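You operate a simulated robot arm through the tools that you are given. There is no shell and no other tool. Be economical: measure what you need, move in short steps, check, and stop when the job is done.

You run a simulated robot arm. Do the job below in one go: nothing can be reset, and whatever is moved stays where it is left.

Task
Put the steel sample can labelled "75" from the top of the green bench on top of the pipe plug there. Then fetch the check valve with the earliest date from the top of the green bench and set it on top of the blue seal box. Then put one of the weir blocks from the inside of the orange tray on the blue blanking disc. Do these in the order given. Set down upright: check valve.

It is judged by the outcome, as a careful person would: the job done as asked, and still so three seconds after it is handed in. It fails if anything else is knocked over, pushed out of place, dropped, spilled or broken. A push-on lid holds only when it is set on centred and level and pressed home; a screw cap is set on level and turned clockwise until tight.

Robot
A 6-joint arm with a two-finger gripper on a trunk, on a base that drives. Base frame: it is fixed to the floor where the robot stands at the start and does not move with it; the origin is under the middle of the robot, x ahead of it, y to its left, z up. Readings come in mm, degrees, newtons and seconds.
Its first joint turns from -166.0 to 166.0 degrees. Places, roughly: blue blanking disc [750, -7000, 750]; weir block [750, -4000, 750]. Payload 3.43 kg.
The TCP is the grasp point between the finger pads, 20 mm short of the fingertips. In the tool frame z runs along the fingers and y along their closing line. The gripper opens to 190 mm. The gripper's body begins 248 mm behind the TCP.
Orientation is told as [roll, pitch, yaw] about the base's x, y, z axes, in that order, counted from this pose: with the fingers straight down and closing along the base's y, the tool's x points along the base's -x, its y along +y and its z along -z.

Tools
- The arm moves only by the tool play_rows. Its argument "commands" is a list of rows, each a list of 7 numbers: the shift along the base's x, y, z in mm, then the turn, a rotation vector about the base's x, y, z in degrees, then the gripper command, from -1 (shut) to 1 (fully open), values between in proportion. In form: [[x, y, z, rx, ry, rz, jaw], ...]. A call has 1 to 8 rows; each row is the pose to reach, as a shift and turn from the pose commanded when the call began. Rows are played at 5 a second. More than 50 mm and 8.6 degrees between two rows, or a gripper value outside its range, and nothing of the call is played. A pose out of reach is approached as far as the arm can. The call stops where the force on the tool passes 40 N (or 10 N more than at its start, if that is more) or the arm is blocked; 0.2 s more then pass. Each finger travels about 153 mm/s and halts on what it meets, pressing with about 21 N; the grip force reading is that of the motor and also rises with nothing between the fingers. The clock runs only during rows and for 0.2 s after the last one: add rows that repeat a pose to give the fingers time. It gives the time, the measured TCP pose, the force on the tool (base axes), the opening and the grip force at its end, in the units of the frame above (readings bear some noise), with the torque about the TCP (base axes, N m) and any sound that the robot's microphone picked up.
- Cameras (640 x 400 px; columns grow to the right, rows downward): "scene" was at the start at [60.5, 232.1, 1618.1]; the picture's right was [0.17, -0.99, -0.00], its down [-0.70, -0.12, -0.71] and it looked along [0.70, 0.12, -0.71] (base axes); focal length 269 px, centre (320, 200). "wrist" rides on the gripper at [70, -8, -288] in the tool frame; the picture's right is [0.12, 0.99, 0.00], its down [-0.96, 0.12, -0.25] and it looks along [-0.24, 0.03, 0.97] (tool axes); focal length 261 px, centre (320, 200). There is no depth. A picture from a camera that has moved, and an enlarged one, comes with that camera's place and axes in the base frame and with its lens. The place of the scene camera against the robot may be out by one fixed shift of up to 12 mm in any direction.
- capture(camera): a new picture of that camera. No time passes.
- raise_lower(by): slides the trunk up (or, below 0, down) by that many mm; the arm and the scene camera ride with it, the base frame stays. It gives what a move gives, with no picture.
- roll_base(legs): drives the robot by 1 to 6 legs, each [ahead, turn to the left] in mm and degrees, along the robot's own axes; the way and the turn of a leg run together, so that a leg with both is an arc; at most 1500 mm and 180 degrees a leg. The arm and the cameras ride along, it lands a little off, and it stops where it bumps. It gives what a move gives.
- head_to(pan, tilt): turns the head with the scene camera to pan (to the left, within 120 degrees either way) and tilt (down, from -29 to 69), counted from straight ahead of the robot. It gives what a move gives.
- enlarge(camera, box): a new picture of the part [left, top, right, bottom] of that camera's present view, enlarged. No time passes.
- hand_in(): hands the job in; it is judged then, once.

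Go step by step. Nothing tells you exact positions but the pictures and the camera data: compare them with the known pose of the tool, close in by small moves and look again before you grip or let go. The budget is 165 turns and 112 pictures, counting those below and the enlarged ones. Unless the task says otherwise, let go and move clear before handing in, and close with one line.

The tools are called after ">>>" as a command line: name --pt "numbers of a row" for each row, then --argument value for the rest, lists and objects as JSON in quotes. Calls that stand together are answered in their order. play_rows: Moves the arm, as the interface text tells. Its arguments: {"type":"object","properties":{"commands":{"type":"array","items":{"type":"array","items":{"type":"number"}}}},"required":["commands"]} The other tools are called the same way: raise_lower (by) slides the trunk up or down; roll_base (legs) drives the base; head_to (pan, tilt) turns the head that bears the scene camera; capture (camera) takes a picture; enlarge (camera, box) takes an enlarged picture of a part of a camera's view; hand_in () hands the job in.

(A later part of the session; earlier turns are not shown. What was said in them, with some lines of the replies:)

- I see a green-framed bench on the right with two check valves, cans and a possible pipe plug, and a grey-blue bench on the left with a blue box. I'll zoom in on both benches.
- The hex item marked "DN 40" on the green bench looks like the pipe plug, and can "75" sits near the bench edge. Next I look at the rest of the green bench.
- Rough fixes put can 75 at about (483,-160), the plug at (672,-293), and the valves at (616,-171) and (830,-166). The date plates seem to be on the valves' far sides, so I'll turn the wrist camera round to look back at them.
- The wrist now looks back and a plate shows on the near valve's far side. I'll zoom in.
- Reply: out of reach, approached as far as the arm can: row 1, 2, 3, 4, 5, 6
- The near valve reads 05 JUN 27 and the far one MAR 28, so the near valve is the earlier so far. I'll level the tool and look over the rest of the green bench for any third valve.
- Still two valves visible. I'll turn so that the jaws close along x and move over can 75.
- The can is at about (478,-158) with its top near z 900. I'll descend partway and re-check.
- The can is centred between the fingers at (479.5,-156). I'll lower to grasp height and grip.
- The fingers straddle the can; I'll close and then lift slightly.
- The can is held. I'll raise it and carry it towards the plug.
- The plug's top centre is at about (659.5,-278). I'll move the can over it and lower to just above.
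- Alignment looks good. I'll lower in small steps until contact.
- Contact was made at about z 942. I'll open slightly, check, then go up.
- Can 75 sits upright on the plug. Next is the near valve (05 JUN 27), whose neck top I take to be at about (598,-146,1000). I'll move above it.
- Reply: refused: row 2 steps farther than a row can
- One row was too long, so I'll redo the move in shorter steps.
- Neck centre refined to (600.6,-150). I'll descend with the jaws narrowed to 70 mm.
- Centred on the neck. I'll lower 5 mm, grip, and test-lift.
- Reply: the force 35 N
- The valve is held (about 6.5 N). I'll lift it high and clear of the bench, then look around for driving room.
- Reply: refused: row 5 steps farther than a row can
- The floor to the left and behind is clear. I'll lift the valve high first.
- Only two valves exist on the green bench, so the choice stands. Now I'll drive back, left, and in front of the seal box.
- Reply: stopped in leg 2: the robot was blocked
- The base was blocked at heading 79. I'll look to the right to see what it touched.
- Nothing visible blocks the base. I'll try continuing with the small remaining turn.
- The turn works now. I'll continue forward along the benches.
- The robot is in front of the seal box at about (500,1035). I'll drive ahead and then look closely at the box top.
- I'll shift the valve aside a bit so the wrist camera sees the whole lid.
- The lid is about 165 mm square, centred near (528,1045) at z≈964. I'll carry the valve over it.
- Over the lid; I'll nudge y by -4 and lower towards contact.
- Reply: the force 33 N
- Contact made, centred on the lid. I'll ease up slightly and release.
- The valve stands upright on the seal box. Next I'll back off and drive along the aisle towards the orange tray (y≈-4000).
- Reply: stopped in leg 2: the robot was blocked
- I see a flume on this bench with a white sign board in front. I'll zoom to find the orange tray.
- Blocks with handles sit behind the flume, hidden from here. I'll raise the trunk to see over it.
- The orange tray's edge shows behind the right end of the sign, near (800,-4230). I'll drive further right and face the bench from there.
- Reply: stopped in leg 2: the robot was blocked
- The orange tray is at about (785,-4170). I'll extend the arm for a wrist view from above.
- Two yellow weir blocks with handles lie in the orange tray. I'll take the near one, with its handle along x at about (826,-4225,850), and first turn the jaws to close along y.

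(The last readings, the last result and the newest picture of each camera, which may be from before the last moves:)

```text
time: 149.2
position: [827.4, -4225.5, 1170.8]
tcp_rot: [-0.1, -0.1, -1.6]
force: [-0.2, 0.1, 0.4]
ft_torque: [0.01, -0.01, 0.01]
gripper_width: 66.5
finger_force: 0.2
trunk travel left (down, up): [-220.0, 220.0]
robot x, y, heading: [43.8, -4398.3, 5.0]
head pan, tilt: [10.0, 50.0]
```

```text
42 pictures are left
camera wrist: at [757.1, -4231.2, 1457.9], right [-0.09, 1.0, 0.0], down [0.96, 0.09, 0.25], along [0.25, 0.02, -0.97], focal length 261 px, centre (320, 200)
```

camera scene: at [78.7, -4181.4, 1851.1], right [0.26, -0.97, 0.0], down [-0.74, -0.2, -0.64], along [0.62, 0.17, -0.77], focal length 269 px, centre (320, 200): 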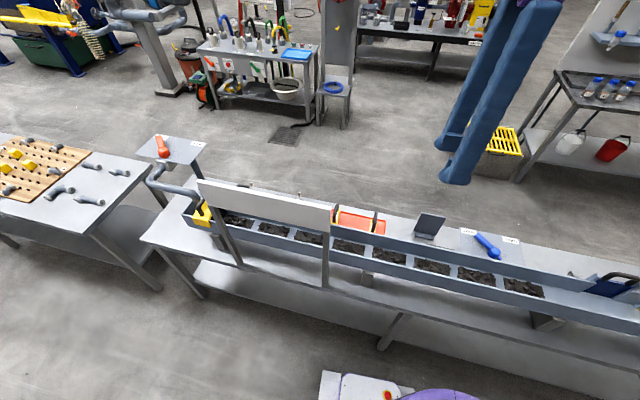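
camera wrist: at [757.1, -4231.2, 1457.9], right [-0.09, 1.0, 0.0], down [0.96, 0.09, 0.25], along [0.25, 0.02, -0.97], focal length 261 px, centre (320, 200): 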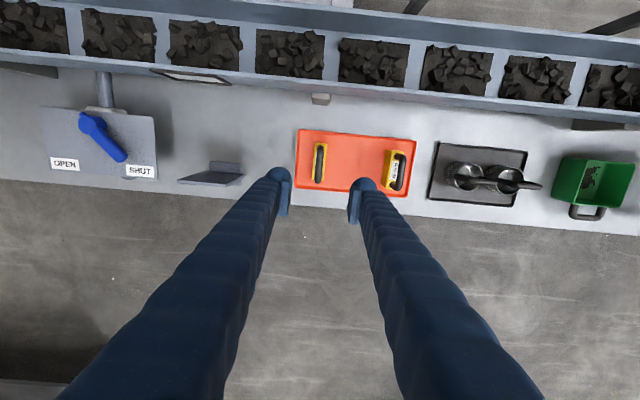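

Aligned over the near block's handle (826,-4227). I'll descend partway and check.

>>> play_rows --pt "0 -1 -45 0 0 0 -0.3" --pt "0 -1 -90 0 0 0 -0.3" --pt "0 -1 -135 0 0 0 -0.3" --pt "0 -1 -180 0 0 0 -0.3" --pt "0 -1 -220 0 0 0 -0.3" --pt "0 -1 -220 0 0 0 -0.3"

>>> enlarge --camera "wrist" --box '[240, 120, 400, 240]'

>>> capture --camera "scene"

```text
time: 150.6
position: [827.9, -4226.2, 949.0]
tcp_rot: [0.0, 0.0, -1.5]
force: [0.1, -0.4, 0.3]
ft_torque: [-0.02, 0.01, -0.03]
gripper_width: 66.7
finger_force: 0.0
trunk travel left (down, up): [-220.0, 220.0]
robot x, y, heading: [43.1, -4400.5, 5.0]
head pan, tilt: [10.0, 50.0]
```

```text
3.33 times, centred on (320, 180) of wrist
camera zoom: at [757.3, -4232.6, 1236.8], right [-0.09, 1.0, 0.0], down [0.96, 0.09, 0.25], along [0.25, 0.02, -0.97], focal length 869 px, centre (320, 267)
```

zoom: 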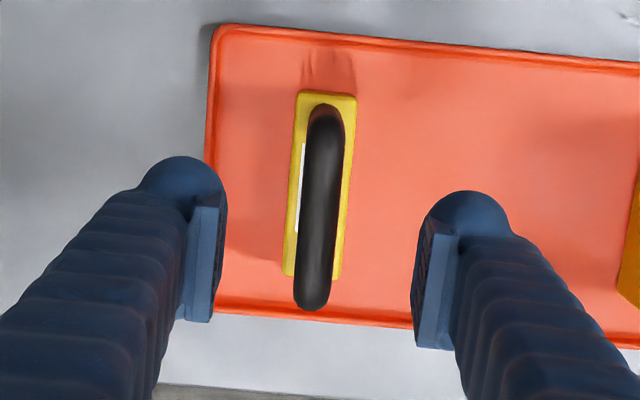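

```text
40 pictures are left
camera scene: at [79.2, -4181.3, 1631.1], right [0.26, -0.97, 0.0], down [-0.74, -0.2, -0.64], along [0.62, 0.17, -0.77], focal length 269 px, centre (320, 200)
```

scene: 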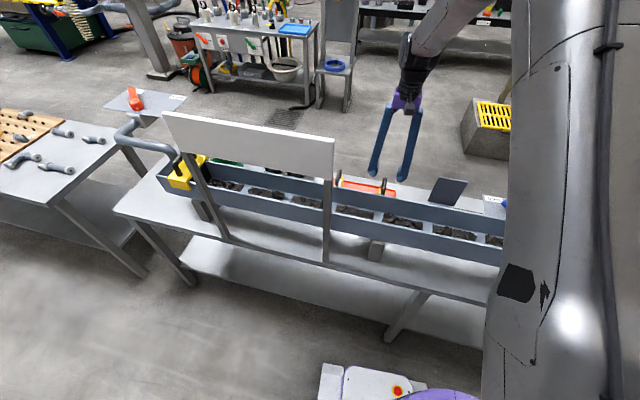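

>>> play_rows --pt "-1 0 -30 0 0 0 -0.3" --pt "-1 0 -60 0 0 0 -0.4" --pt "-1 0 -80 0 0 0 -0.45" --pt "-1 0 -80 0 0 0 -0.45"

>>> enlarge --camera "scene" --box '[330, 130, 450, 220]'

>>> enlarge --camera "wrist" --box '[240, 120, 400, 240]'

```text
time: 151.6
position: [825.5, -4227.5, 871.5]
tcp_rot: [-0.1, 0.0, -1.6]
force: [0.2, -0.2, -0.4]
ft_torque: [0.0, 0.02, 0.01]
gripper_width: 52.3
finger_force: 0.1
trunk travel left (down, up): [-220.0, 220.0]
robot x, y, heading: [43.7, -4402.8, 5.3]
head pan, tilt: [10.0, 50.0]
```

```text
4.44 times, centred on (390, 175) of scene
camera zoom: at [79.4, -4181.3, 1631.1], right [0.26, -0.97, 0.0], down [-0.74, -0.2, -0.64], along [0.62, 0.17, -0.77], focal length 1197 px, centre (9, 311)
```

zoom: 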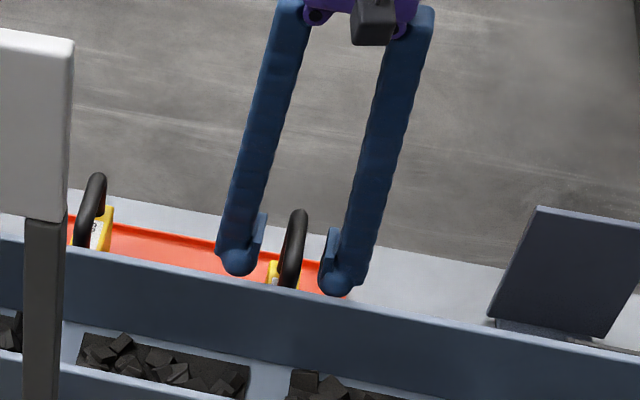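

```text
3.33 times, centred on (320, 180) of wrist
camera zoom: at [755.5, -4232.3, 1157.3], right [-0.09, 1.0, 0.0], down [0.96, 0.09, 0.25], along [0.25, 0.02, -0.97], focal length 869 px, centre (320, 267)
```

zoom: 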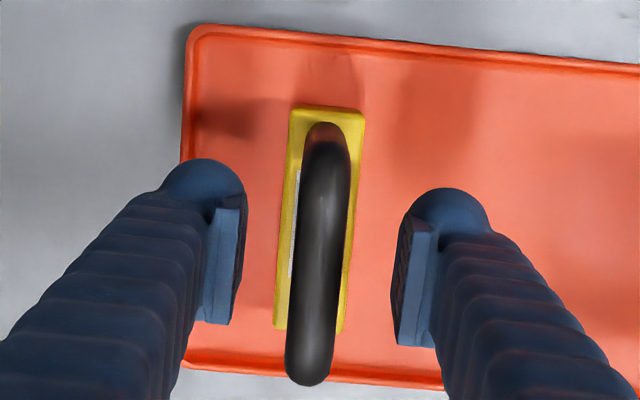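

>>> play_rows --pt "0 0 -8 0 0 0 -0.45" --pt "0 0 -16 0 0 0 -0.45" --pt "0 0 -16 0 0 0 -0.45"

>>> enlarge --camera "scene" --box '[360, 150, 430, 210]'

```text
time: 152.4
position: [825.9, -4226.6, 854.8]
tcp_rot: [0.1, 0.0, -1.6]
force: [0.0, -1.0, 0.5]
ft_torque: [0.02, 0.03, -0.02]
gripper_width: 52.3
finger_force: 0.1
trunk travel left (down, up): [-220.0, 220.0]
robot x, y, heading: [44.0, -4401.1, 5.2]
head pan, tilt: [10.0, 50.0]
```

```text
6.67 times, centred on (395, 180) of scene
camera zoom: at [79.5, -4181.3, 1631.1], right [0.26, -0.97, 0.0], down [-0.74, -0.2, -0.64], along [0.62, 0.17, -0.77], focal length 1796 px, centre (-180, 333)
```

zoom: 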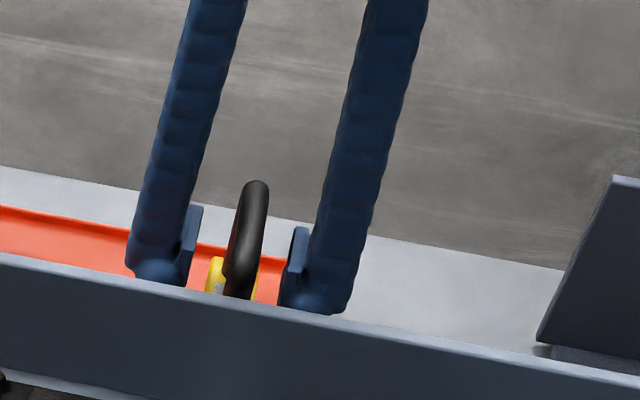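

Fingers straddle the handle; closing and test-lifting.

>>> play_rows --pt "0 0 0 0 0 0 -0.7" --pt "0 0 0 0 0 0 -1" --pt "0 0 0 0 0 0 -1"

>>> play_rows --pt "0 0 10 0 0 0 -1" --pt "0 0 30 0 0 0 -1" --pt "0 0 50 0 0 0 -1" --pt "0 0 50 0 0 0 -1"

>>> capture --camera "wrist"

>>> enlarge --camera "scene" --box '[340, 130, 440, 210]'

```text
time: 153.2
position: [826.5, -4226.3, 854.6]
tcp_rot: [-0.1, 0.0, -1.6]
force: [-0.7, 0.4, -0.7]
ft_torque: [0.01, 0.01, 0.01]
gripper_width: 0.0
finger_force: 21.3
trunk travel left (down, up): [-220.0, 220.0]
robot x, y, heading: [42.9, -4401.7, 4.9]
head pan, tilt: [10.0, 50.0]
```

```text
time: 154.2
position: [827.3, -4227.0, 903.2]
tcp_rot: [0.1, 0.0, -1.7]
force: [0.7, 0.1, -1.0]
ft_torque: [0.01, -0.02, 0.02]
gripper_width: 0.0
finger_force: 20.9
trunk travel left (down, up): [-220.0, 220.0]
robot x, y, heading: [41.0, -4400.0, 4.9]
head pan, tilt: [10.0, 50.0]
```

```text
36 pictures are left
camera wrist: at [755.9, -4231.9, 1190.6], right [-0.09, 1.0, 0.0], down [0.96, 0.09, 0.25], along [0.25, 0.02, -0.97], focal length 261 px, centre (320, 200)
```

wrist: 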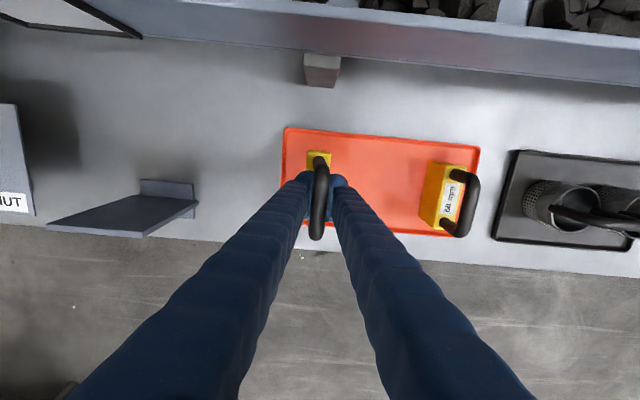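

```text
5.00 times, centred on (390, 170) of scene
camera zoom: at [79.8, -4181.3, 1631.0], right [0.26, -0.97, 0.0], down [-0.74, -0.2, -0.64], along [0.62, 0.17, -0.77], focal length 1347 px, centre (-30, 350)
```

zoom: 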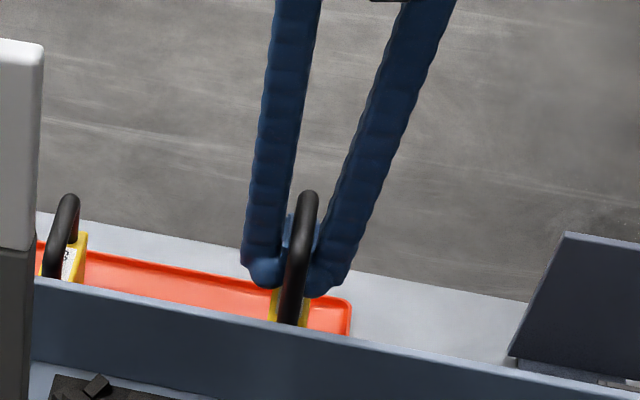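

Width reads 0, so the fingers seem to have closed through the handle opening rather than on the bar. Let me look closely.

>>> enlarge --camera "wrist" --box '[270, 120, 380, 250]'

>>> enlarge --camera "scene" --box '[370, 155, 420, 200]'

```text
3.08 times, centred on (325, 185) of wrist
camera zoom: at [755.9, -4231.9, 1190.6], right [-0.09, 1.0, 0.0], down [0.96, 0.09, 0.25], along [0.25, 0.02, -0.97], focal length 802 px, centre (305, 246)
```

zoom: 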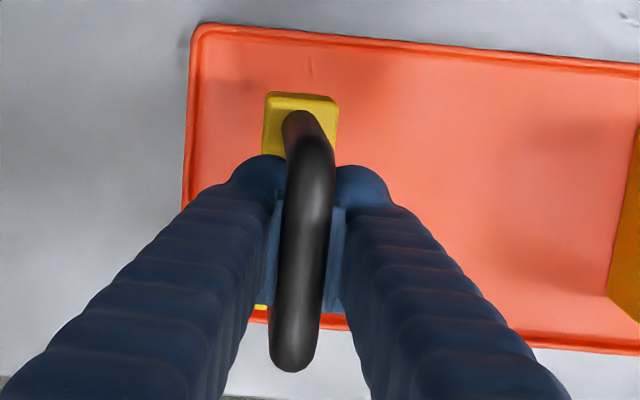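

```text
8.89 times, centred on (395, 178) of scene
camera zoom: at [79.8, -4181.3, 1631.0], right [0.26, -0.97, 0.0], down [-0.74, -0.2, -0.64], along [0.62, 0.17, -0.77], focal length 2395 px, centre (-347, 400)
```

zoom: 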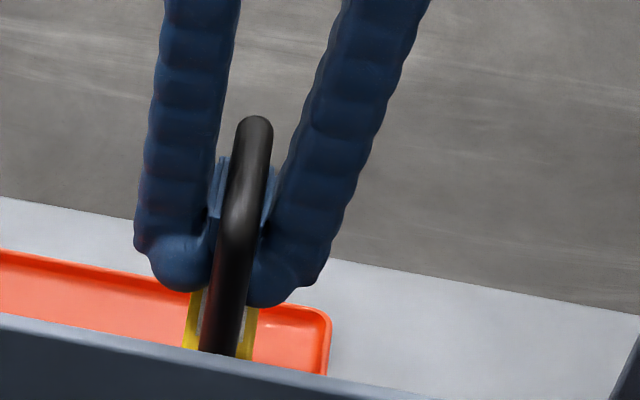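

The bar sits above the closed fingers, so the handle is taller than I estimated. I'll set it back down, open, rise about 38 mm and grip the bar itself.

>>> play_rows --pt "0 0 -20 0 0 0 -1" --pt "0 0 -40 0 0 0 -1" --pt "0 0 -48 0 0 0 -1" --pt "0 0 -48 0 0 0 -1"

>>> play_rows --pt "0 0 0 0 0 0 -0.7" --pt "0 0 0 0 0 0 -0.45" --pt "0 0 0 0 0 0 -0.45" --pt "-3 0 20 0 0 0 -0.45" --pt "-5 0 38 0 0 0 -0.45" --pt "-5 0 38 0 0 0 -0.45"

>>> enlarge --camera "scene" --box '[360, 150, 430, 210]'

>>> enlarge --camera "wrist" --box '[240, 120, 400, 250]'

```text
time: 155.2
position: [827.3, -4225.9, 857.3]
tcp_rot: [0.0, 0.0, -1.5]
force: [-0.1, 0.5, -0.5]
ft_torque: [0.0, -0.01, 0.02]
gripper_width: 0.0
finger_force: 21.2
trunk travel left (down, up): [-220.0, 220.0]
robot x, y, heading: [43.3, -4401.2, 4.9]
head pan, tilt: [10.0, 50.0]
```

```text
time: 156.6
position: [821.1, -4227.0, 894.0]
tcp_rot: [-0.1, 0.0, -1.6]
force: [0.1, 0.6, -0.2]
ft_torque: [0.0, 0.0, 0.01]
gripper_width: 52.3
finger_force: 0.0
trunk travel left (down, up): [-220.0, 220.0]
robot x, y, heading: [39.3, -4399.0, 5.2]
head pan, tilt: [10.0, 50.0]
```

```text
6.67 times, centred on (395, 180) of scene
camera zoom: at [79.7, -4181.3, 1631.0], right [0.26, -0.97, 0.0], down [-0.74, -0.2, -0.64], along [0.62, 0.17, -0.77], focal length 1796 px, centre (-180, 333)
```

zoom: 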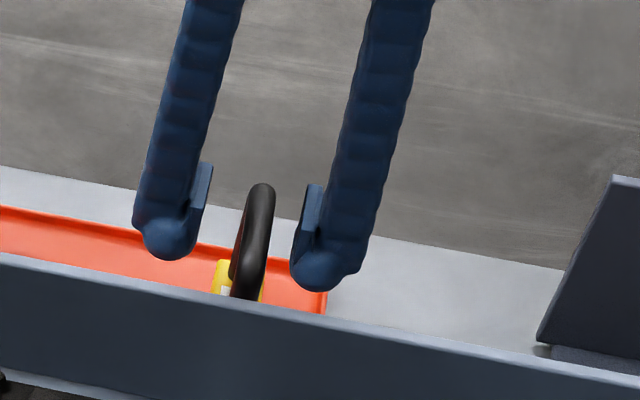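

```text
3.08 times, centred on (320, 185) of wrist
camera zoom: at [750.9, -4231.8, 1180.7], right [-0.09, 1.0, 0.0], down [0.96, 0.09, 0.25], along [0.25, 0.02, -0.97], focal length 802 px, centre (320, 246)
```

zoom: 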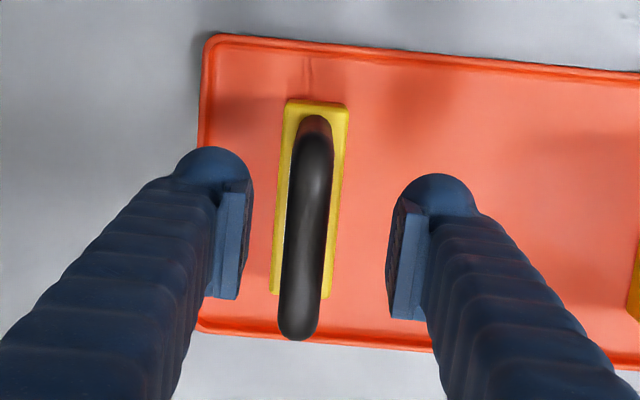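

>>> play_rows --pt "0 0 0 0 0 0 -0.7" --pt "0 0 0 0 0 0 -1" --pt "0 0 0 0 0 0 -1"

```text
time: 157.4
position: [822.2, -4228.2, 893.0]
tcp_rot: [0.0, 0.0, -1.6]
force: [-0.1, -0.4, -0.6]
ft_torque: [-0.02, 0.04, -0.02]
gripper_width: 13.7
finger_force: 21.0
trunk travel left (down, up): [-220.0, 220.0]
robot x, y, heading: [45.7, -4401.6, 5.1]
head pan, tilt: [10.0, 50.0]
```

Gripping the bar now (13.7 mm). Lifting.

>>> play_rows --pt "0 0 15 0 0 0 -1" --pt "0 0 40 0 0 0 -1" --pt "0 0 80 0 0 0 -1" --pt "0 0 80 0 0 0 -1"

>>> capture --camera "scene"

>>> enlarge --camera "wrist" --box '[240, 120, 400, 250]'

```text
time: 158.4
position: [820.8, -4226.5, 974.9]
tcp_rot: [0.0, 0.0, -1.6]
force: [-0.3, -0.4, -1.5]
ft_torque: [0.01, -0.03, 0.0]
gripper_width: 13.7
finger_force: 21.2
trunk travel left (down, up): [-220.0, 220.0]
robot x, y, heading: [40.8, -4398.7, 5.0]
head pan, tilt: [10.0, 50.0]
```

```text
30 pictures are left
camera scene: at [79.9, -4181.4, 1631.0], right [0.26, -0.97, 0.0], down [-0.74, -0.2, -0.64], along [0.62, 0.17, -0.77], focal length 269 px, centre (320, 200)
```

scene: 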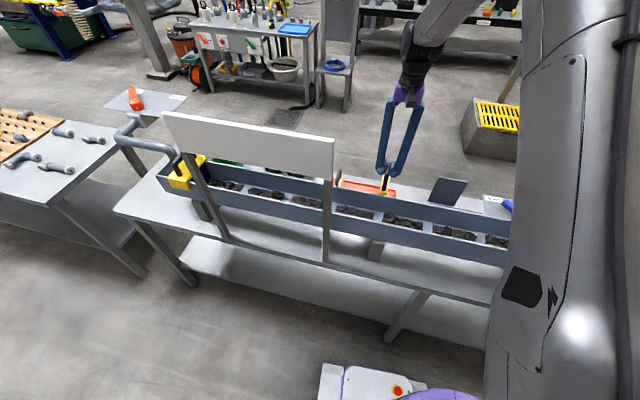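

```text
3.08 times, centred on (320, 185) of wrist
camera zoom: at [751.2, -4231.4, 1261.6], right [-0.09, 1.0, 0.0], down [0.96, 0.09, 0.25], along [0.25, 0.02, -0.97], focal length 802 px, centre (320, 246)
```

zoom: 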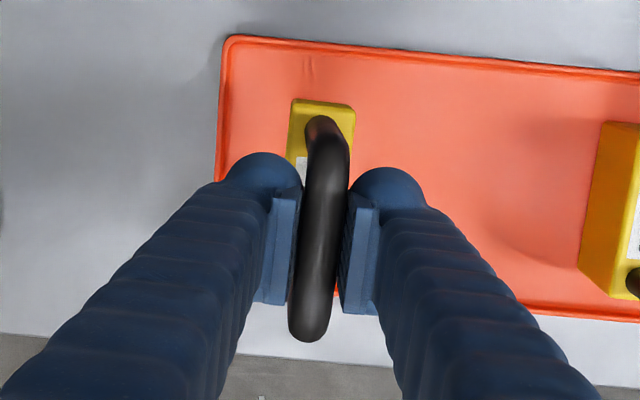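

Block is held by its bar. I'll raise it well clear and retract.

>>> play_rows --pt "0 0 45 0 0 0 -1" --pt "0 0 90 0 0 0 -1" --pt "0 -5 135 0 0 0 -1" --pt "0 -15 180 0 0 0 -1" --pt "-15 -30 220 0 0 0 -1" --pt "-35 -45 260 0 0 0 -1" --pt "-75 -60 285 0 0 0 -1" --pt "-115 -75 300 0 0 0 -1"

>>> play_rows --pt "-35 -15 0 0 0 0 -1" --pt "-70 -30 0 0 0 0 -1" --pt "-105 -45 0 0 0 0 -1" --pt "-140 -60 0 0 0 0 -1" --pt "-140 -60 0 0 0 0 -1"

>>> roll_base --legs '[[-440, 0]]'

>>> roll_base --legs '[[0, -40], [0, -40], [0, -15]]'

>>> head_to --pan 20 --tilt 35

>>> capture --camera "scene"

```text
time: 160.2
position: [705.4, -4304.9, 1275.5]
tcp_rot: [0.0, -0.1, -1.6]
force: [-1.1, 0.3, 0.0]
ft_torque: [-0.01, -0.05, 0.0]
gripper_width: 13.8
finger_force: 20.9
trunk travel left (down, up): [-220.0, 220.0]
robot x, y, heading: [40.8, -4402.9, 5.0]
head pan, tilt: [10.0, 50.0]
```

```text
time: 161.4
position: [566.6, -4363.6, 1274.3]
tcp_rot: [-0.1, 0.0, -1.6]
force: [0.5, -0.4, -1.6]
ft_torque: [0.05, 0.06, 0.0]
gripper_width: 13.4
finger_force: 21.4
trunk travel left (down, up): [-220.0, 220.0]
robot x, y, heading: [42.4, -4401.6, 5.0]
head pan, tilt: [10.0, 50.0]
```

```text
time: 164.9
position: [126.1, -4401.7, 1274.4]
tcp_rot: [0.0, -0.1, -1.6]
force: [0.2, 0.6, -1.0]
ft_torque: [0.0, 0.0, 0.0]
gripper_width: 13.5
finger_force: 20.9
trunk travel left (down, up): [-220.0, 220.0]
robot x, y, heading: [-396.7, -4440.4, 4.9]
head pan, tilt: [10.0, 50.0]
```

```text
time: 170.7
position: [-246.0, -4949.3, 1277.6]
tcp_rot: [-0.1, 0.0, -79.3]
force: [2.2, 0.2, -1.5]
ft_torque: [-0.08, 0.4, 0.0]
gripper_width: 11.8
finger_force: 21.0
trunk travel left (down, up): [-220.0, 220.0]
robot x, y, heading: [-332.6, -4427.7, -74.5]
head pan, tilt: [10.0, 50.0]
stopped in leg 2: the robot was blocked; the commanded pose is now the measured one
```

```text
time: 171.5
position: [-247.3, -4948.6, 1277.7]
tcp_rot: [0.0, 0.1, -79.4]
force: [-0.2, 0.1, -1.4]
ft_torque: [0.0, 0.01, 0.03]
gripper_width: 11.8
finger_force: 21.3
trunk travel left (down, up): [-220.0, 220.0]
robot x, y, heading: [-332.7, -4425.3, -74.2]
head pan, tilt: [20.0, 35.0]
```

```text
28 pictures are left
camera scene: at [-83.5, -4429.4, 1652.7], right [-0.81, -0.58, 0.0], down [-0.33, 0.47, -0.82], along [0.47, -0.67, -0.57], focal length 269 px, centre (320, 200)
```

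scene: 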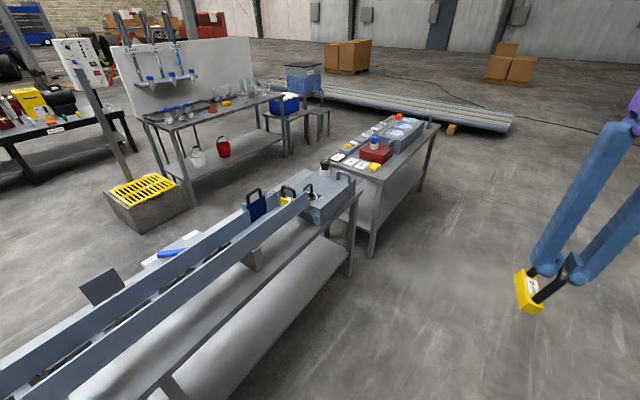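

The block may have shifted in the grip during the stop; checking with the wrist camera.

>>> enlarge --camera "wrist" --box '[240, 100, 400, 250]'

>>> enlarge --camera "scene" --box '[500, 220, 600, 330]'

```text
2.67 times, centred on (320, 175) of wrist
camera zoom: at [-269.0, -4880.4, 1563.5], right [0.95, 0.3, 0.0], down [0.29, -0.92, 0.25], along [0.07, -0.24, -0.97], focal length 695 px, centre (320, 267)
```

zoom: 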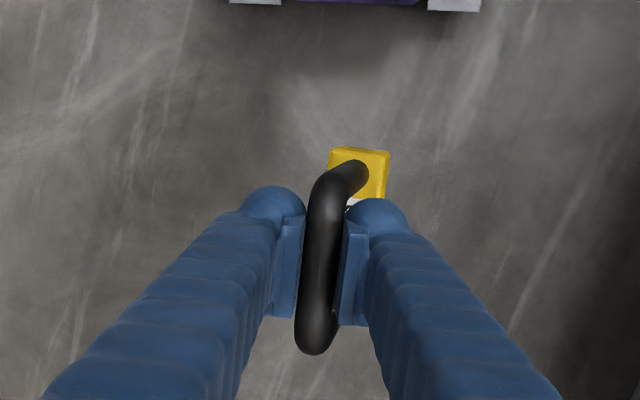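

```text
3.64 times, centred on (550, 275) of scene
camera zoom: at [-83.5, -4429.4, 1652.7], right [-0.81, -0.58, 0.0], down [-0.33, 0.47, -0.82], along [0.47, -0.67, -0.57], focal length 980 px, centre (-516, -73)
```

zoom: 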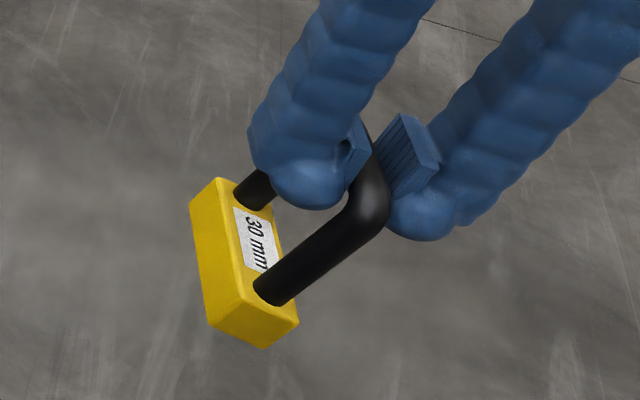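

The bar is still held, but the block has swung about 15–20° around it; I'll correct that by tilting the tool at placing. I'll continue with gentle turns and drive on.

>>> roll_base --legs '[[0, -8]]'

>>> roll_base --legs '[[0, -8]]'

>>> roll_base --legs '[[1400, 0]]'

>>> head_to --pan 60 --tilt 45

>>> capture --camera "scene"

```text
time: 172.7
position: [-322.8, -4957.3, 1276.8]
tcp_rot: [0.0, 0.0, -87.5]
force: [0.2, 0.0, -1.7]
ft_torque: [0.06, 0.05, 0.01]
gripper_width: 11.8
finger_force: 20.8
trunk travel left (down, up): [-220.0, 220.0]
robot x, y, heading: [-326.9, -4423.4, -82.8]
head pan, tilt: [20.0, 35.0]
```

```text
time: 173.9
position: [-397.8, -4951.9, 1276.9]
tcp_rot: [0.0, 0.0, -95.5]
force: [-0.1, -1.1, -0.8]
ft_torque: [0.06, 0.03, 0.0]
gripper_width: 11.8
finger_force: 21.2
trunk travel left (down, up): [-220.0, 220.0]
robot x, y, heading: [-318.0, -4426.3, -90.8]
head pan, tilt: [20.0, 35.0]
```

```text
time: 183.4
position: [-432.7, -6352.2, 1276.6]
tcp_rot: [-0.1, 0.0, -96.2]
force: [0.0, -0.4, -0.7]
ft_torque: [0.02, 0.07, 0.0]
gripper_width: 11.8
finger_force: 20.5
trunk travel left (down, up): [-220.0, 220.0]
robot x, y, heading: [-343.8, -5822.8, -91.3]
head pan, tilt: [20.0, 35.0]
```

```text
time: 184.5
position: [-433.0, -6351.0, 1278.9]
tcp_rot: [0.1, 0.0, -96.2]
force: [-0.1, 0.5, -1.3]
ft_torque: [-0.02, 0.03, 0.0]
gripper_width: 11.6
finger_force: 21.0
trunk travel left (down, up): [-220.0, 220.0]
robot x, y, heading: [-348.1, -5825.3, -91.6]
head pan, tilt: [60.0, 45.0]
```

```text
25 pictures are left
camera scene: at [-66.6, -5862.5, 1638.0], right [-0.52, -0.85, 0.0], down [-0.6, 0.37, -0.71], along [0.6, -0.37, -0.71], focal length 269 px, centre (320, 200)
```

scene: 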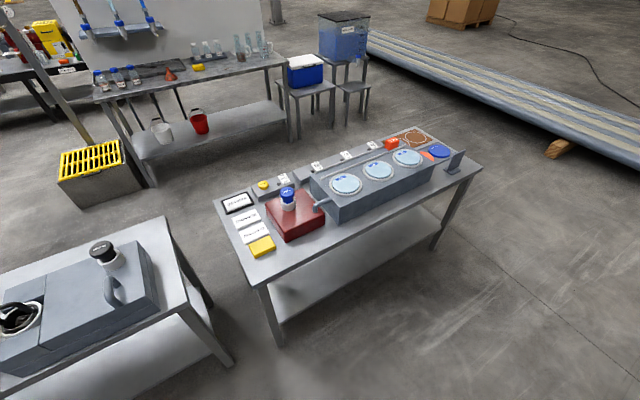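

The blue disc is visible at the far end of the third bench, roughly (640,-7050). I'll drive on and turn to face it in separate gentle turns.

>>> roll_base --legs '[[1190, 0]]'

>>> roll_base --legs '[[0, 30]]'

>>> roll_base --legs '[[0, 30]]'

>>> roll_base --legs '[[0, 30]]'

>>> head_to --pan 0 --tilt 50

>>> capture --camera "scene"

```text
time: 192.7
position: [-474.0, -7536.3, 1277.7]
tcp_rot: [0.0, 0.0, -96.7]
force: [0.3, 0.1, -1.6]
ft_torque: [0.05, 0.02, -0.01]
gripper_width: 11.7
finger_force: 20.5
trunk travel left (down, up): [-220.0, 220.0]
robot x, y, heading: [-381.6, -7011.7, -92.1]
head pan, tilt: [60.0, 45.0]
```

```text
time: 195.2
position: [-198.6, -7511.3, 1278.3]
tcp_rot: [-0.1, 0.1, -66.6]
force: [-0.5, 0.2, -1.6]
ft_torque: [0.01, 0.04, -0.03]
gripper_width: 11.7
finger_force: 21.2
trunk travel left (down, up): [-220.0, 220.0]
robot x, y, heading: [-405.4, -7019.6, -62.0]
head pan, tilt: [60.0, 45.0]
```

```text
time: 197.8
position: [19.6, -7343.2, 1279.7]
tcp_rot: [-0.1, 0.0, -36.6]
force: [-0.1, -0.5, -1.2]
ft_torque: [0.04, 0.03, -0.02]
gripper_width: 11.4
finger_force: 21.1
trunk travel left (down, up): [-220.0, 220.0]
robot x, y, heading: [-421.7, -7043.9, -31.9]
head pan, tilt: [60.0, 45.0]
```

```text
time: 200.4
position: [111.0, -7084.1, 1280.0]
tcp_rot: [0.0, 0.1, -6.7]
force: [0.5, -0.1, -1.4]
ft_torque: [0.01, 0.06, 0.02]
gripper_width: 11.4
finger_force: 21.3
trunk travel left (down, up): [-220.0, 220.0]
robot x, y, heading: [-420.9, -7072.0, -2.0]
head pan, tilt: [60.0, 45.0]
```

```text
time: 201.7
position: [111.3, -7083.4, 1280.4]
tcp_rot: [0.1, 0.0, -6.7]
force: [0.0, -0.5, -1.8]
ft_torque: [0.07, 0.02, 0.01]
gripper_width: 11.4
finger_force: 21.1
trunk travel left (down, up): [-220.0, 220.0]
robot x, y, heading: [-416.2, -7071.1, -2.2]
head pan, tilt: [0.0, 50.0]
```

```text
24 pictures are left
camera scene: at [-353.7, -6872.3, 1631.2], right [-0.04, -1.0, 0.0], down [-0.77, 0.03, -0.64], along [0.64, -0.02, -0.77], focal length 269 px, centre (320, 200)
```

scene: 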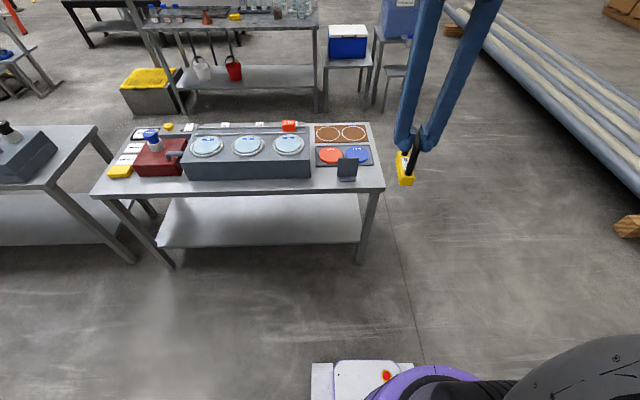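

The blue disc is near (640,-7083) with a small black stand in front of it. I'll drive up to the bench.

>>> roll_base --legs '[[400, 0]]'

>>> capture --camera "scene"

>>> capture --camera "wrist"

```text
time: 204.9
position: [507.9, -7101.2, 1279.8]
tcp_rot: [0.0, 0.0, -6.9]
force: [0.1, -0.4, -1.6]
ft_torque: [0.01, 0.02, -0.01]
gripper_width: 11.3
finger_force: 21.3
trunk travel left (down, up): [-220.0, 220.0]
robot x, y, heading: [-17.8, -7089.5, -2.3]
head pan, tilt: [0.0, 50.0]
```

```text
23 pictures are left
camera scene: at [46.5, -6887.4, 1631.1], right [-0.04, -1.0, 0.0], down [-0.77, 0.03, -0.64], along [0.64, -0.03, -0.77], focal length 269 px, centre (320, 200)
```

scene: 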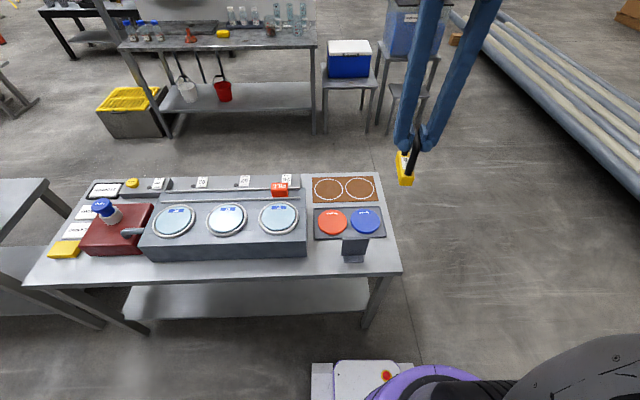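

```text
22 pictures are left
camera wrist: at [438.8, -7099.9, 1566.4], right [0.0, 1.0, 0.0], down [0.97, 0.0, 0.25], along [0.25, 0.0, -0.97], focal length 261 px, centre (320, 200)
```

wrist: 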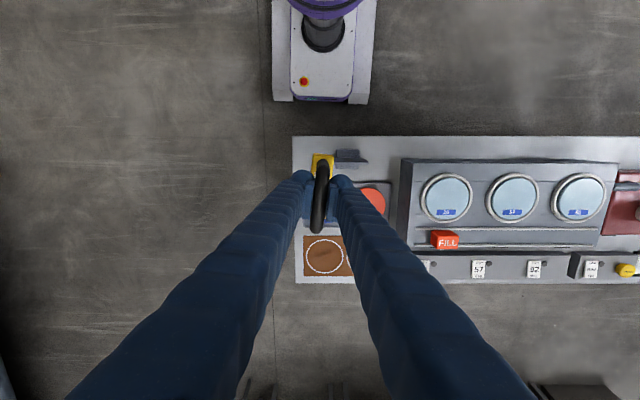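

I'll move out so that the wrist camera sees the disc ahead of the block, and check the block's hang.

>>> play_rows --pt "40 0 -20 0 0 6.5 -1" --pt "85 0 -30 0 0 6.5 -1" --pt "130 0 -30 0 0 6.5 -1" --pt "130 0 -30 0 0 6.5 -1"

>>> enlarge --camera "wrist" --box '[230, 80, 410, 250]'

>>> capture --camera "scene"

```text
time: 205.9
position: [637.8, -7100.7, 1252.3]
tcp_rot: [0.0, -0.1, -0.3]
force: [-0.8, -0.6, -0.7]
ft_torque: [-0.03, -0.03, -0.03]
gripper_width: 11.2
finger_force: 20.4
trunk travel left (down, up): [-220.0, 220.0]
robot x, y, heading: [-19.7, -7087.0, -2.3]
head pan, tilt: [0.0, 50.0]
```

```text
2.35 times, centred on (320, 165) of wrist
camera zoom: at [567.5, -7107.9, 1538.0], right [-0.11, 0.99, 0.0], down [0.96, 0.11, 0.25], along [0.25, 0.03, -0.97], focal length 613 px, centre (320, 282)
```

zoom: 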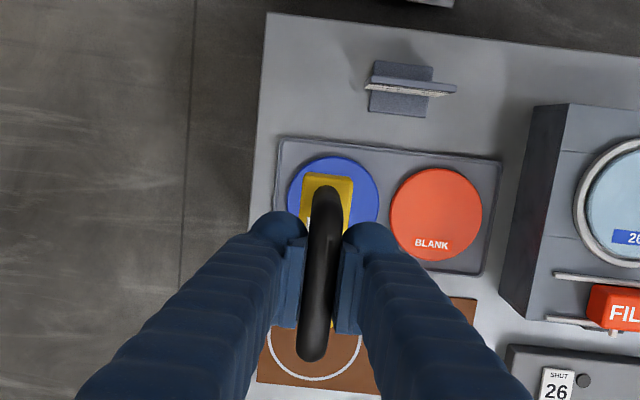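

```text
20 pictures are left
camera scene: at [45.0, -6887.3, 1631.2], right [-0.04, -1.0, 0.0], down [-0.77, 0.03, -0.64], along [0.64, -0.03, -0.77], focal length 269 px, centre (320, 200)
```

scene: 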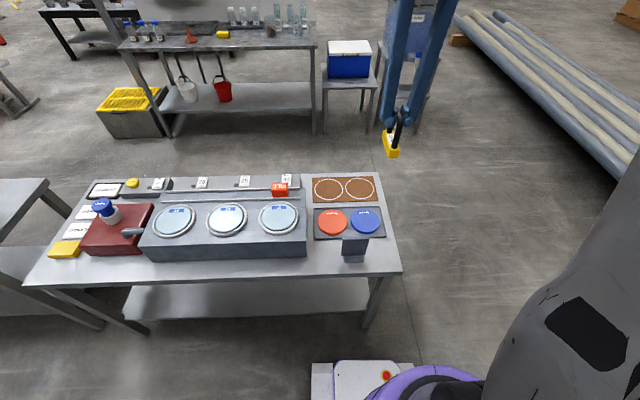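

>>> enlarge --camera "scene" --box '[360, 90, 430, 170]'

```text
5.00 times, centred on (395, 130) of scene
camera zoom: at [45.0, -6887.3, 1631.2], right [-0.04, -1.0, 0.0], down [-0.77, 0.03, -0.64], along [0.64, -0.03, -0.77], focal length 1347 px, centre (-55, 550)
```

zoom: 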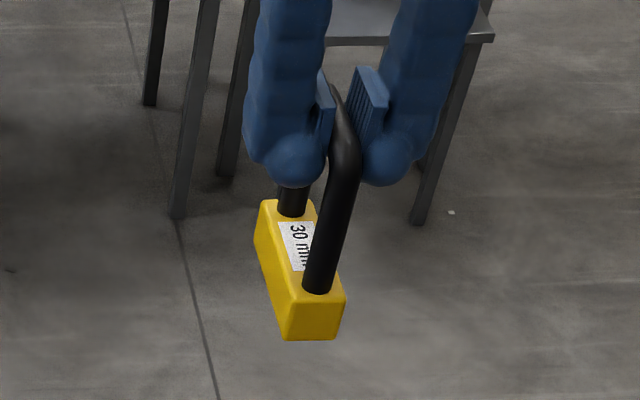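

The block hangs vertical again. The disc centre is at about (661,-7080), z≈750. I'll move over it and lower partway.

>>> play_rows --pt "12 10 -40 0 0 0 -1" --pt "23 20 -80 0 0 0 -1" --pt "23 20 -125 0 0 0 -1" --pt "23 20 -170 0 0 0 -1" --pt "23 20 -215 0 0 0 -1" --pt "23 20 -260 0 0 0 -1" --pt "23 20 -300 0 0 0 -1" --pt "23 20 -300 0 0 0 -1"

>>> enlarge --camera "wrist" --box '[230, 100, 410, 270]'

>>> enlarge --camera "scene" --box '[310, 160, 420, 260]'

```text
time: 207.7
position: [661.0, -7080.7, 949.2]
tcp_rot: [-0.1, 0.1, -0.5]
force: [0.2, 0.0, -1.2]
ft_torque: [-0.02, -0.03, -0.02]
gripper_width: 11.8
finger_force: 21.3
trunk travel left (down, up): [-220.0, 220.0]
robot x, y, heading: [-20.0, -7090.5, -2.4]
head pan, tilt: [0.0, 50.0]
```

```text
2.35 times, centred on (320, 185) of wrist
camera zoom: at [591.7, -7087.3, 1236.4], right [-0.11, 0.99, 0.0], down [0.96, 0.11, 0.25], along [0.25, 0.03, -0.97], focal length 613 px, centre (320, 235)
```

zoom: 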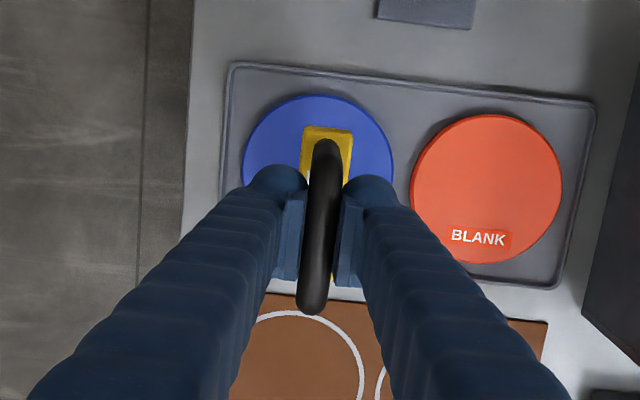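

```text
4.00 times, centred on (365, 210) of scene
camera zoom: at [46.3, -6887.3, 1631.1], right [-0.04, -1.0, 0.0], down [-0.77, 0.03, -0.64], along [0.64, -0.03, -0.77], focal length 1078 px, centre (140, 160)
```

zoom: 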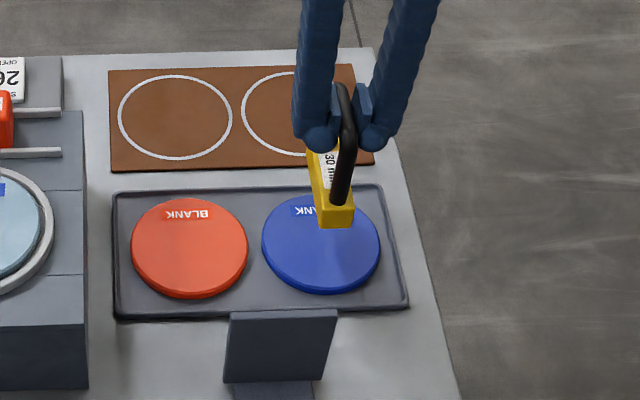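

Alignment confirmed. Lowering towards the disc.

>>> play_rows --pt "1 0 -30 0 0 0 -1" --pt "1 0 -55 0 0 0 -1" --pt "1 0 -65 0 0 0 -1" --pt "1 0 -65 0 0 0 -1"

>>> enlarge --camera "scene" --box '[320, 180, 400, 250]'

```text
time: 208.7
position: [663.8, -7081.1, 884.2]
tcp_rot: [-0.1, 0.1, -0.3]
force: [0.5, 0.1, -1.6]
ft_torque: [-0.01, -0.04, 0.0]
gripper_width: 11.7
finger_force: 21.1
trunk travel left (down, up): [-220.0, 220.0]
robot x, y, heading: [-19.2, -7087.2, -2.1]
head pan, tilt: [0.0, 50.0]
```

```text
5.71 times, centred on (360, 215) of scene
camera zoom: at [46.7, -6887.4, 1631.1], right [-0.04, -1.0, 0.0], down [-0.77, 0.03, -0.64], along [0.64, -0.03, -0.77], focal length 1540 px, centre (91, 114)
```

zoom: 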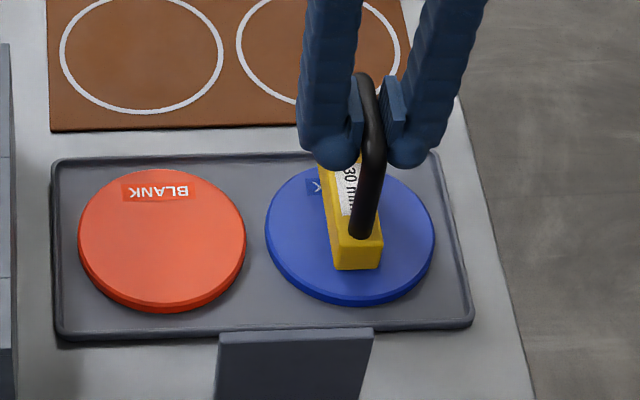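

>>> play_rows --pt "0 0 -4 0 0 0 -1" --pt "0 0 -8 0 0 0 -1" --pt "0 0 -8 0 0 0 -1"

>>> play_rows --pt "0 0 -3 0 0 0 -1" --pt "0 0 -6 0 0 0 -1" --pt "0 0 -6 0 0 0 -1"

```text
time: 209.5
position: [662.3, -7082.0, 877.5]
tcp_rot: [0.0, 0.0, -0.3]
force: [-2.9, 2.3, 18.7]
ft_torque: [0.02, 0.0, 0.0]
gripper_width: 11.5
finger_force: 21.4
trunk travel left (down, up): [-220.0, 220.0]
robot x, y, heading: [-20.1, -7082.2, -2.4]
head pan, tilt: [0.0, 50.0]
```

```text
time: 210.3
position: [663.3, -7081.3, 871.7]
tcp_rot: [-0.1, 0.0, -0.4]
force: [-0.2, 1.8, 19.3]
ft_torque: [0.0, -0.12, -0.03]
gripper_width: 11.0
finger_force: 21.2
trunk travel left (down, up): [-220.0, 220.0]
robot x, y, heading: [-18.9, -7085.6, -2.4]
head pan, tilt: [0.0, 50.0]
```

Contact. Checking before letting go.

>>> enlarge --camera "scene" --box '[320, 180, 400, 250]'

>>> play_rows --pt "0 0 1 0 0 0 -0.8" --pt "0 0 1 0 0 0 -0.6" --pt "0 0 1 0 0 0 -0.6" --pt "0 0 1 0 0 0 -0.6"

>>> enlarge --camera "scene" --box '[320, 180, 400, 250]'

```text
5.71 times, centred on (360, 215) of scene
camera zoom: at [45.3, -6887.2, 1631.1], right [-0.04, -1.0, 0.0], down [-0.77, 0.03, -0.64], along [0.64, -0.03, -0.77], focal length 1540 px, centre (91, 114)
```

zoom: 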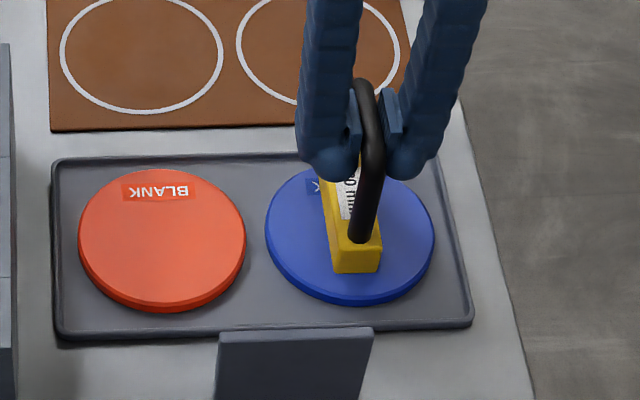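

```text
time: 211.3
position: [664.5, -7082.4, 871.6]
tcp_rot: [0.0, 0.0, -0.4]
force: [-0.1, -0.2, 0.2]
ft_torque: [0.03, 0.01, 0.01]
gripper_width: 37.9
finger_force: 0.0
trunk travel left (down, up): [-220.0, 220.0]
robot x, y, heading: [-22.4, -7087.0, -2.3]
head pan, tilt: [0.0, 50.0]
```

```text
5.71 times, centred on (360, 215) of scene
camera zoom: at [46.7, -6887.4, 1631.1], right [-0.04, -1.0, 0.0], down [-0.77, 0.03, -0.64], along [0.64, -0.03, -0.77], focal length 1540 px, centre (91, 114)
```

zoom: 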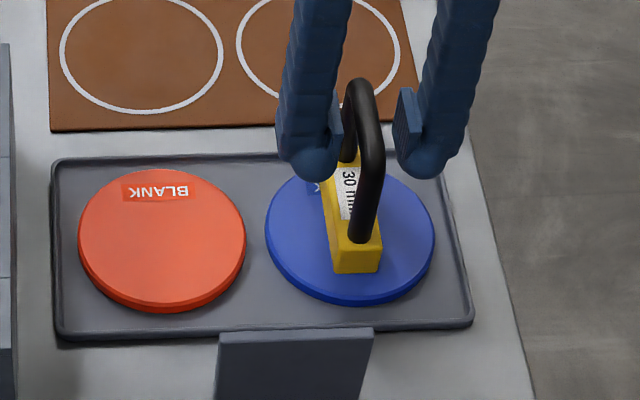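

The block stands flat on the blue disc. I'll rise straight up and verify.

>>> play_rows --pt "0 0 15 0 0 0 -0.6" --pt "0 0 45 0 0 0 -0.6" --pt "0 0 90 0 0 0 -0.6" --pt "0 0 135 0 0 0 -0.6" --pt "0 0 180 0 0 0 -0.6" --pt "0 0 220 0 0 0 -0.6" --pt "0 0 220 0 0 0 -0.6"

>>> enlarge --camera "scene" --box '[310, 160, 420, 260]'

>>> capture --camera "wrist"

```text
time: 212.9
position: [662.6, -7082.1, 1092.4]
tcp_rot: [-0.1, 0.1, -0.5]
force: [-0.3, -1.0, 0.5]
ft_torque: [0.02, 0.01, -0.01]
gripper_width: 38.0
finger_force: 0.1
trunk travel left (down, up): [-220.0, 220.0]
robot x, y, heading: [-20.5, -7084.3, -2.2]
head pan, tilt: [0.0, 50.0]
```

```text
4.00 times, centred on (365, 210) of scene
camera zoom: at [46.8, -6887.4, 1631.0], right [-0.04, -1.0, 0.0], down [-0.77, 0.03, -0.64], along [0.64, -0.03, -0.77], focal length 1078 px, centre (140, 160)
```

zoom: 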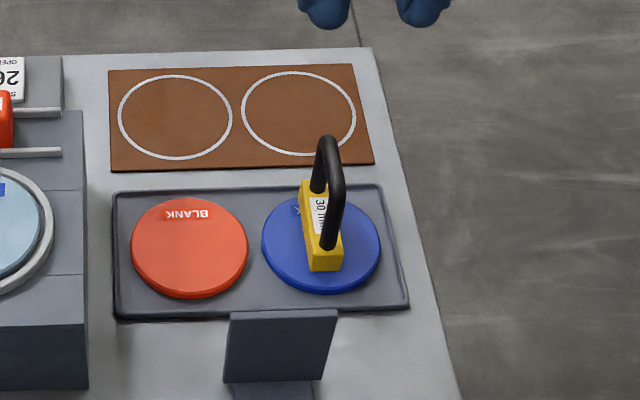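

```text
12 pictures are left
camera wrist: at [593.1, -7088.0, 1379.2], right [-0.11, 0.99, 0.0], down [0.96, 0.11, 0.25], along [0.24, 0.03, -0.97], focal length 261 px, centre (320, 200)
```

wrist: 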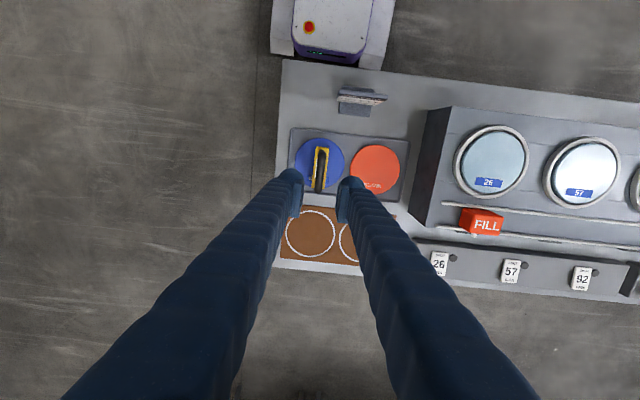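

The weir block stands on the blue disc, and the can and valve were both in place when last seen. Everything is released and the arm is clear, so I'm handing in.

>>> hand_in

```text
The job is handed in.
```

The job is handed in: can "75" is on the pipe plug, the check valve dated 05 JUN 27 stands upright on the blue seal box, and one weir block from the orange tray is on the blue blanking disc.
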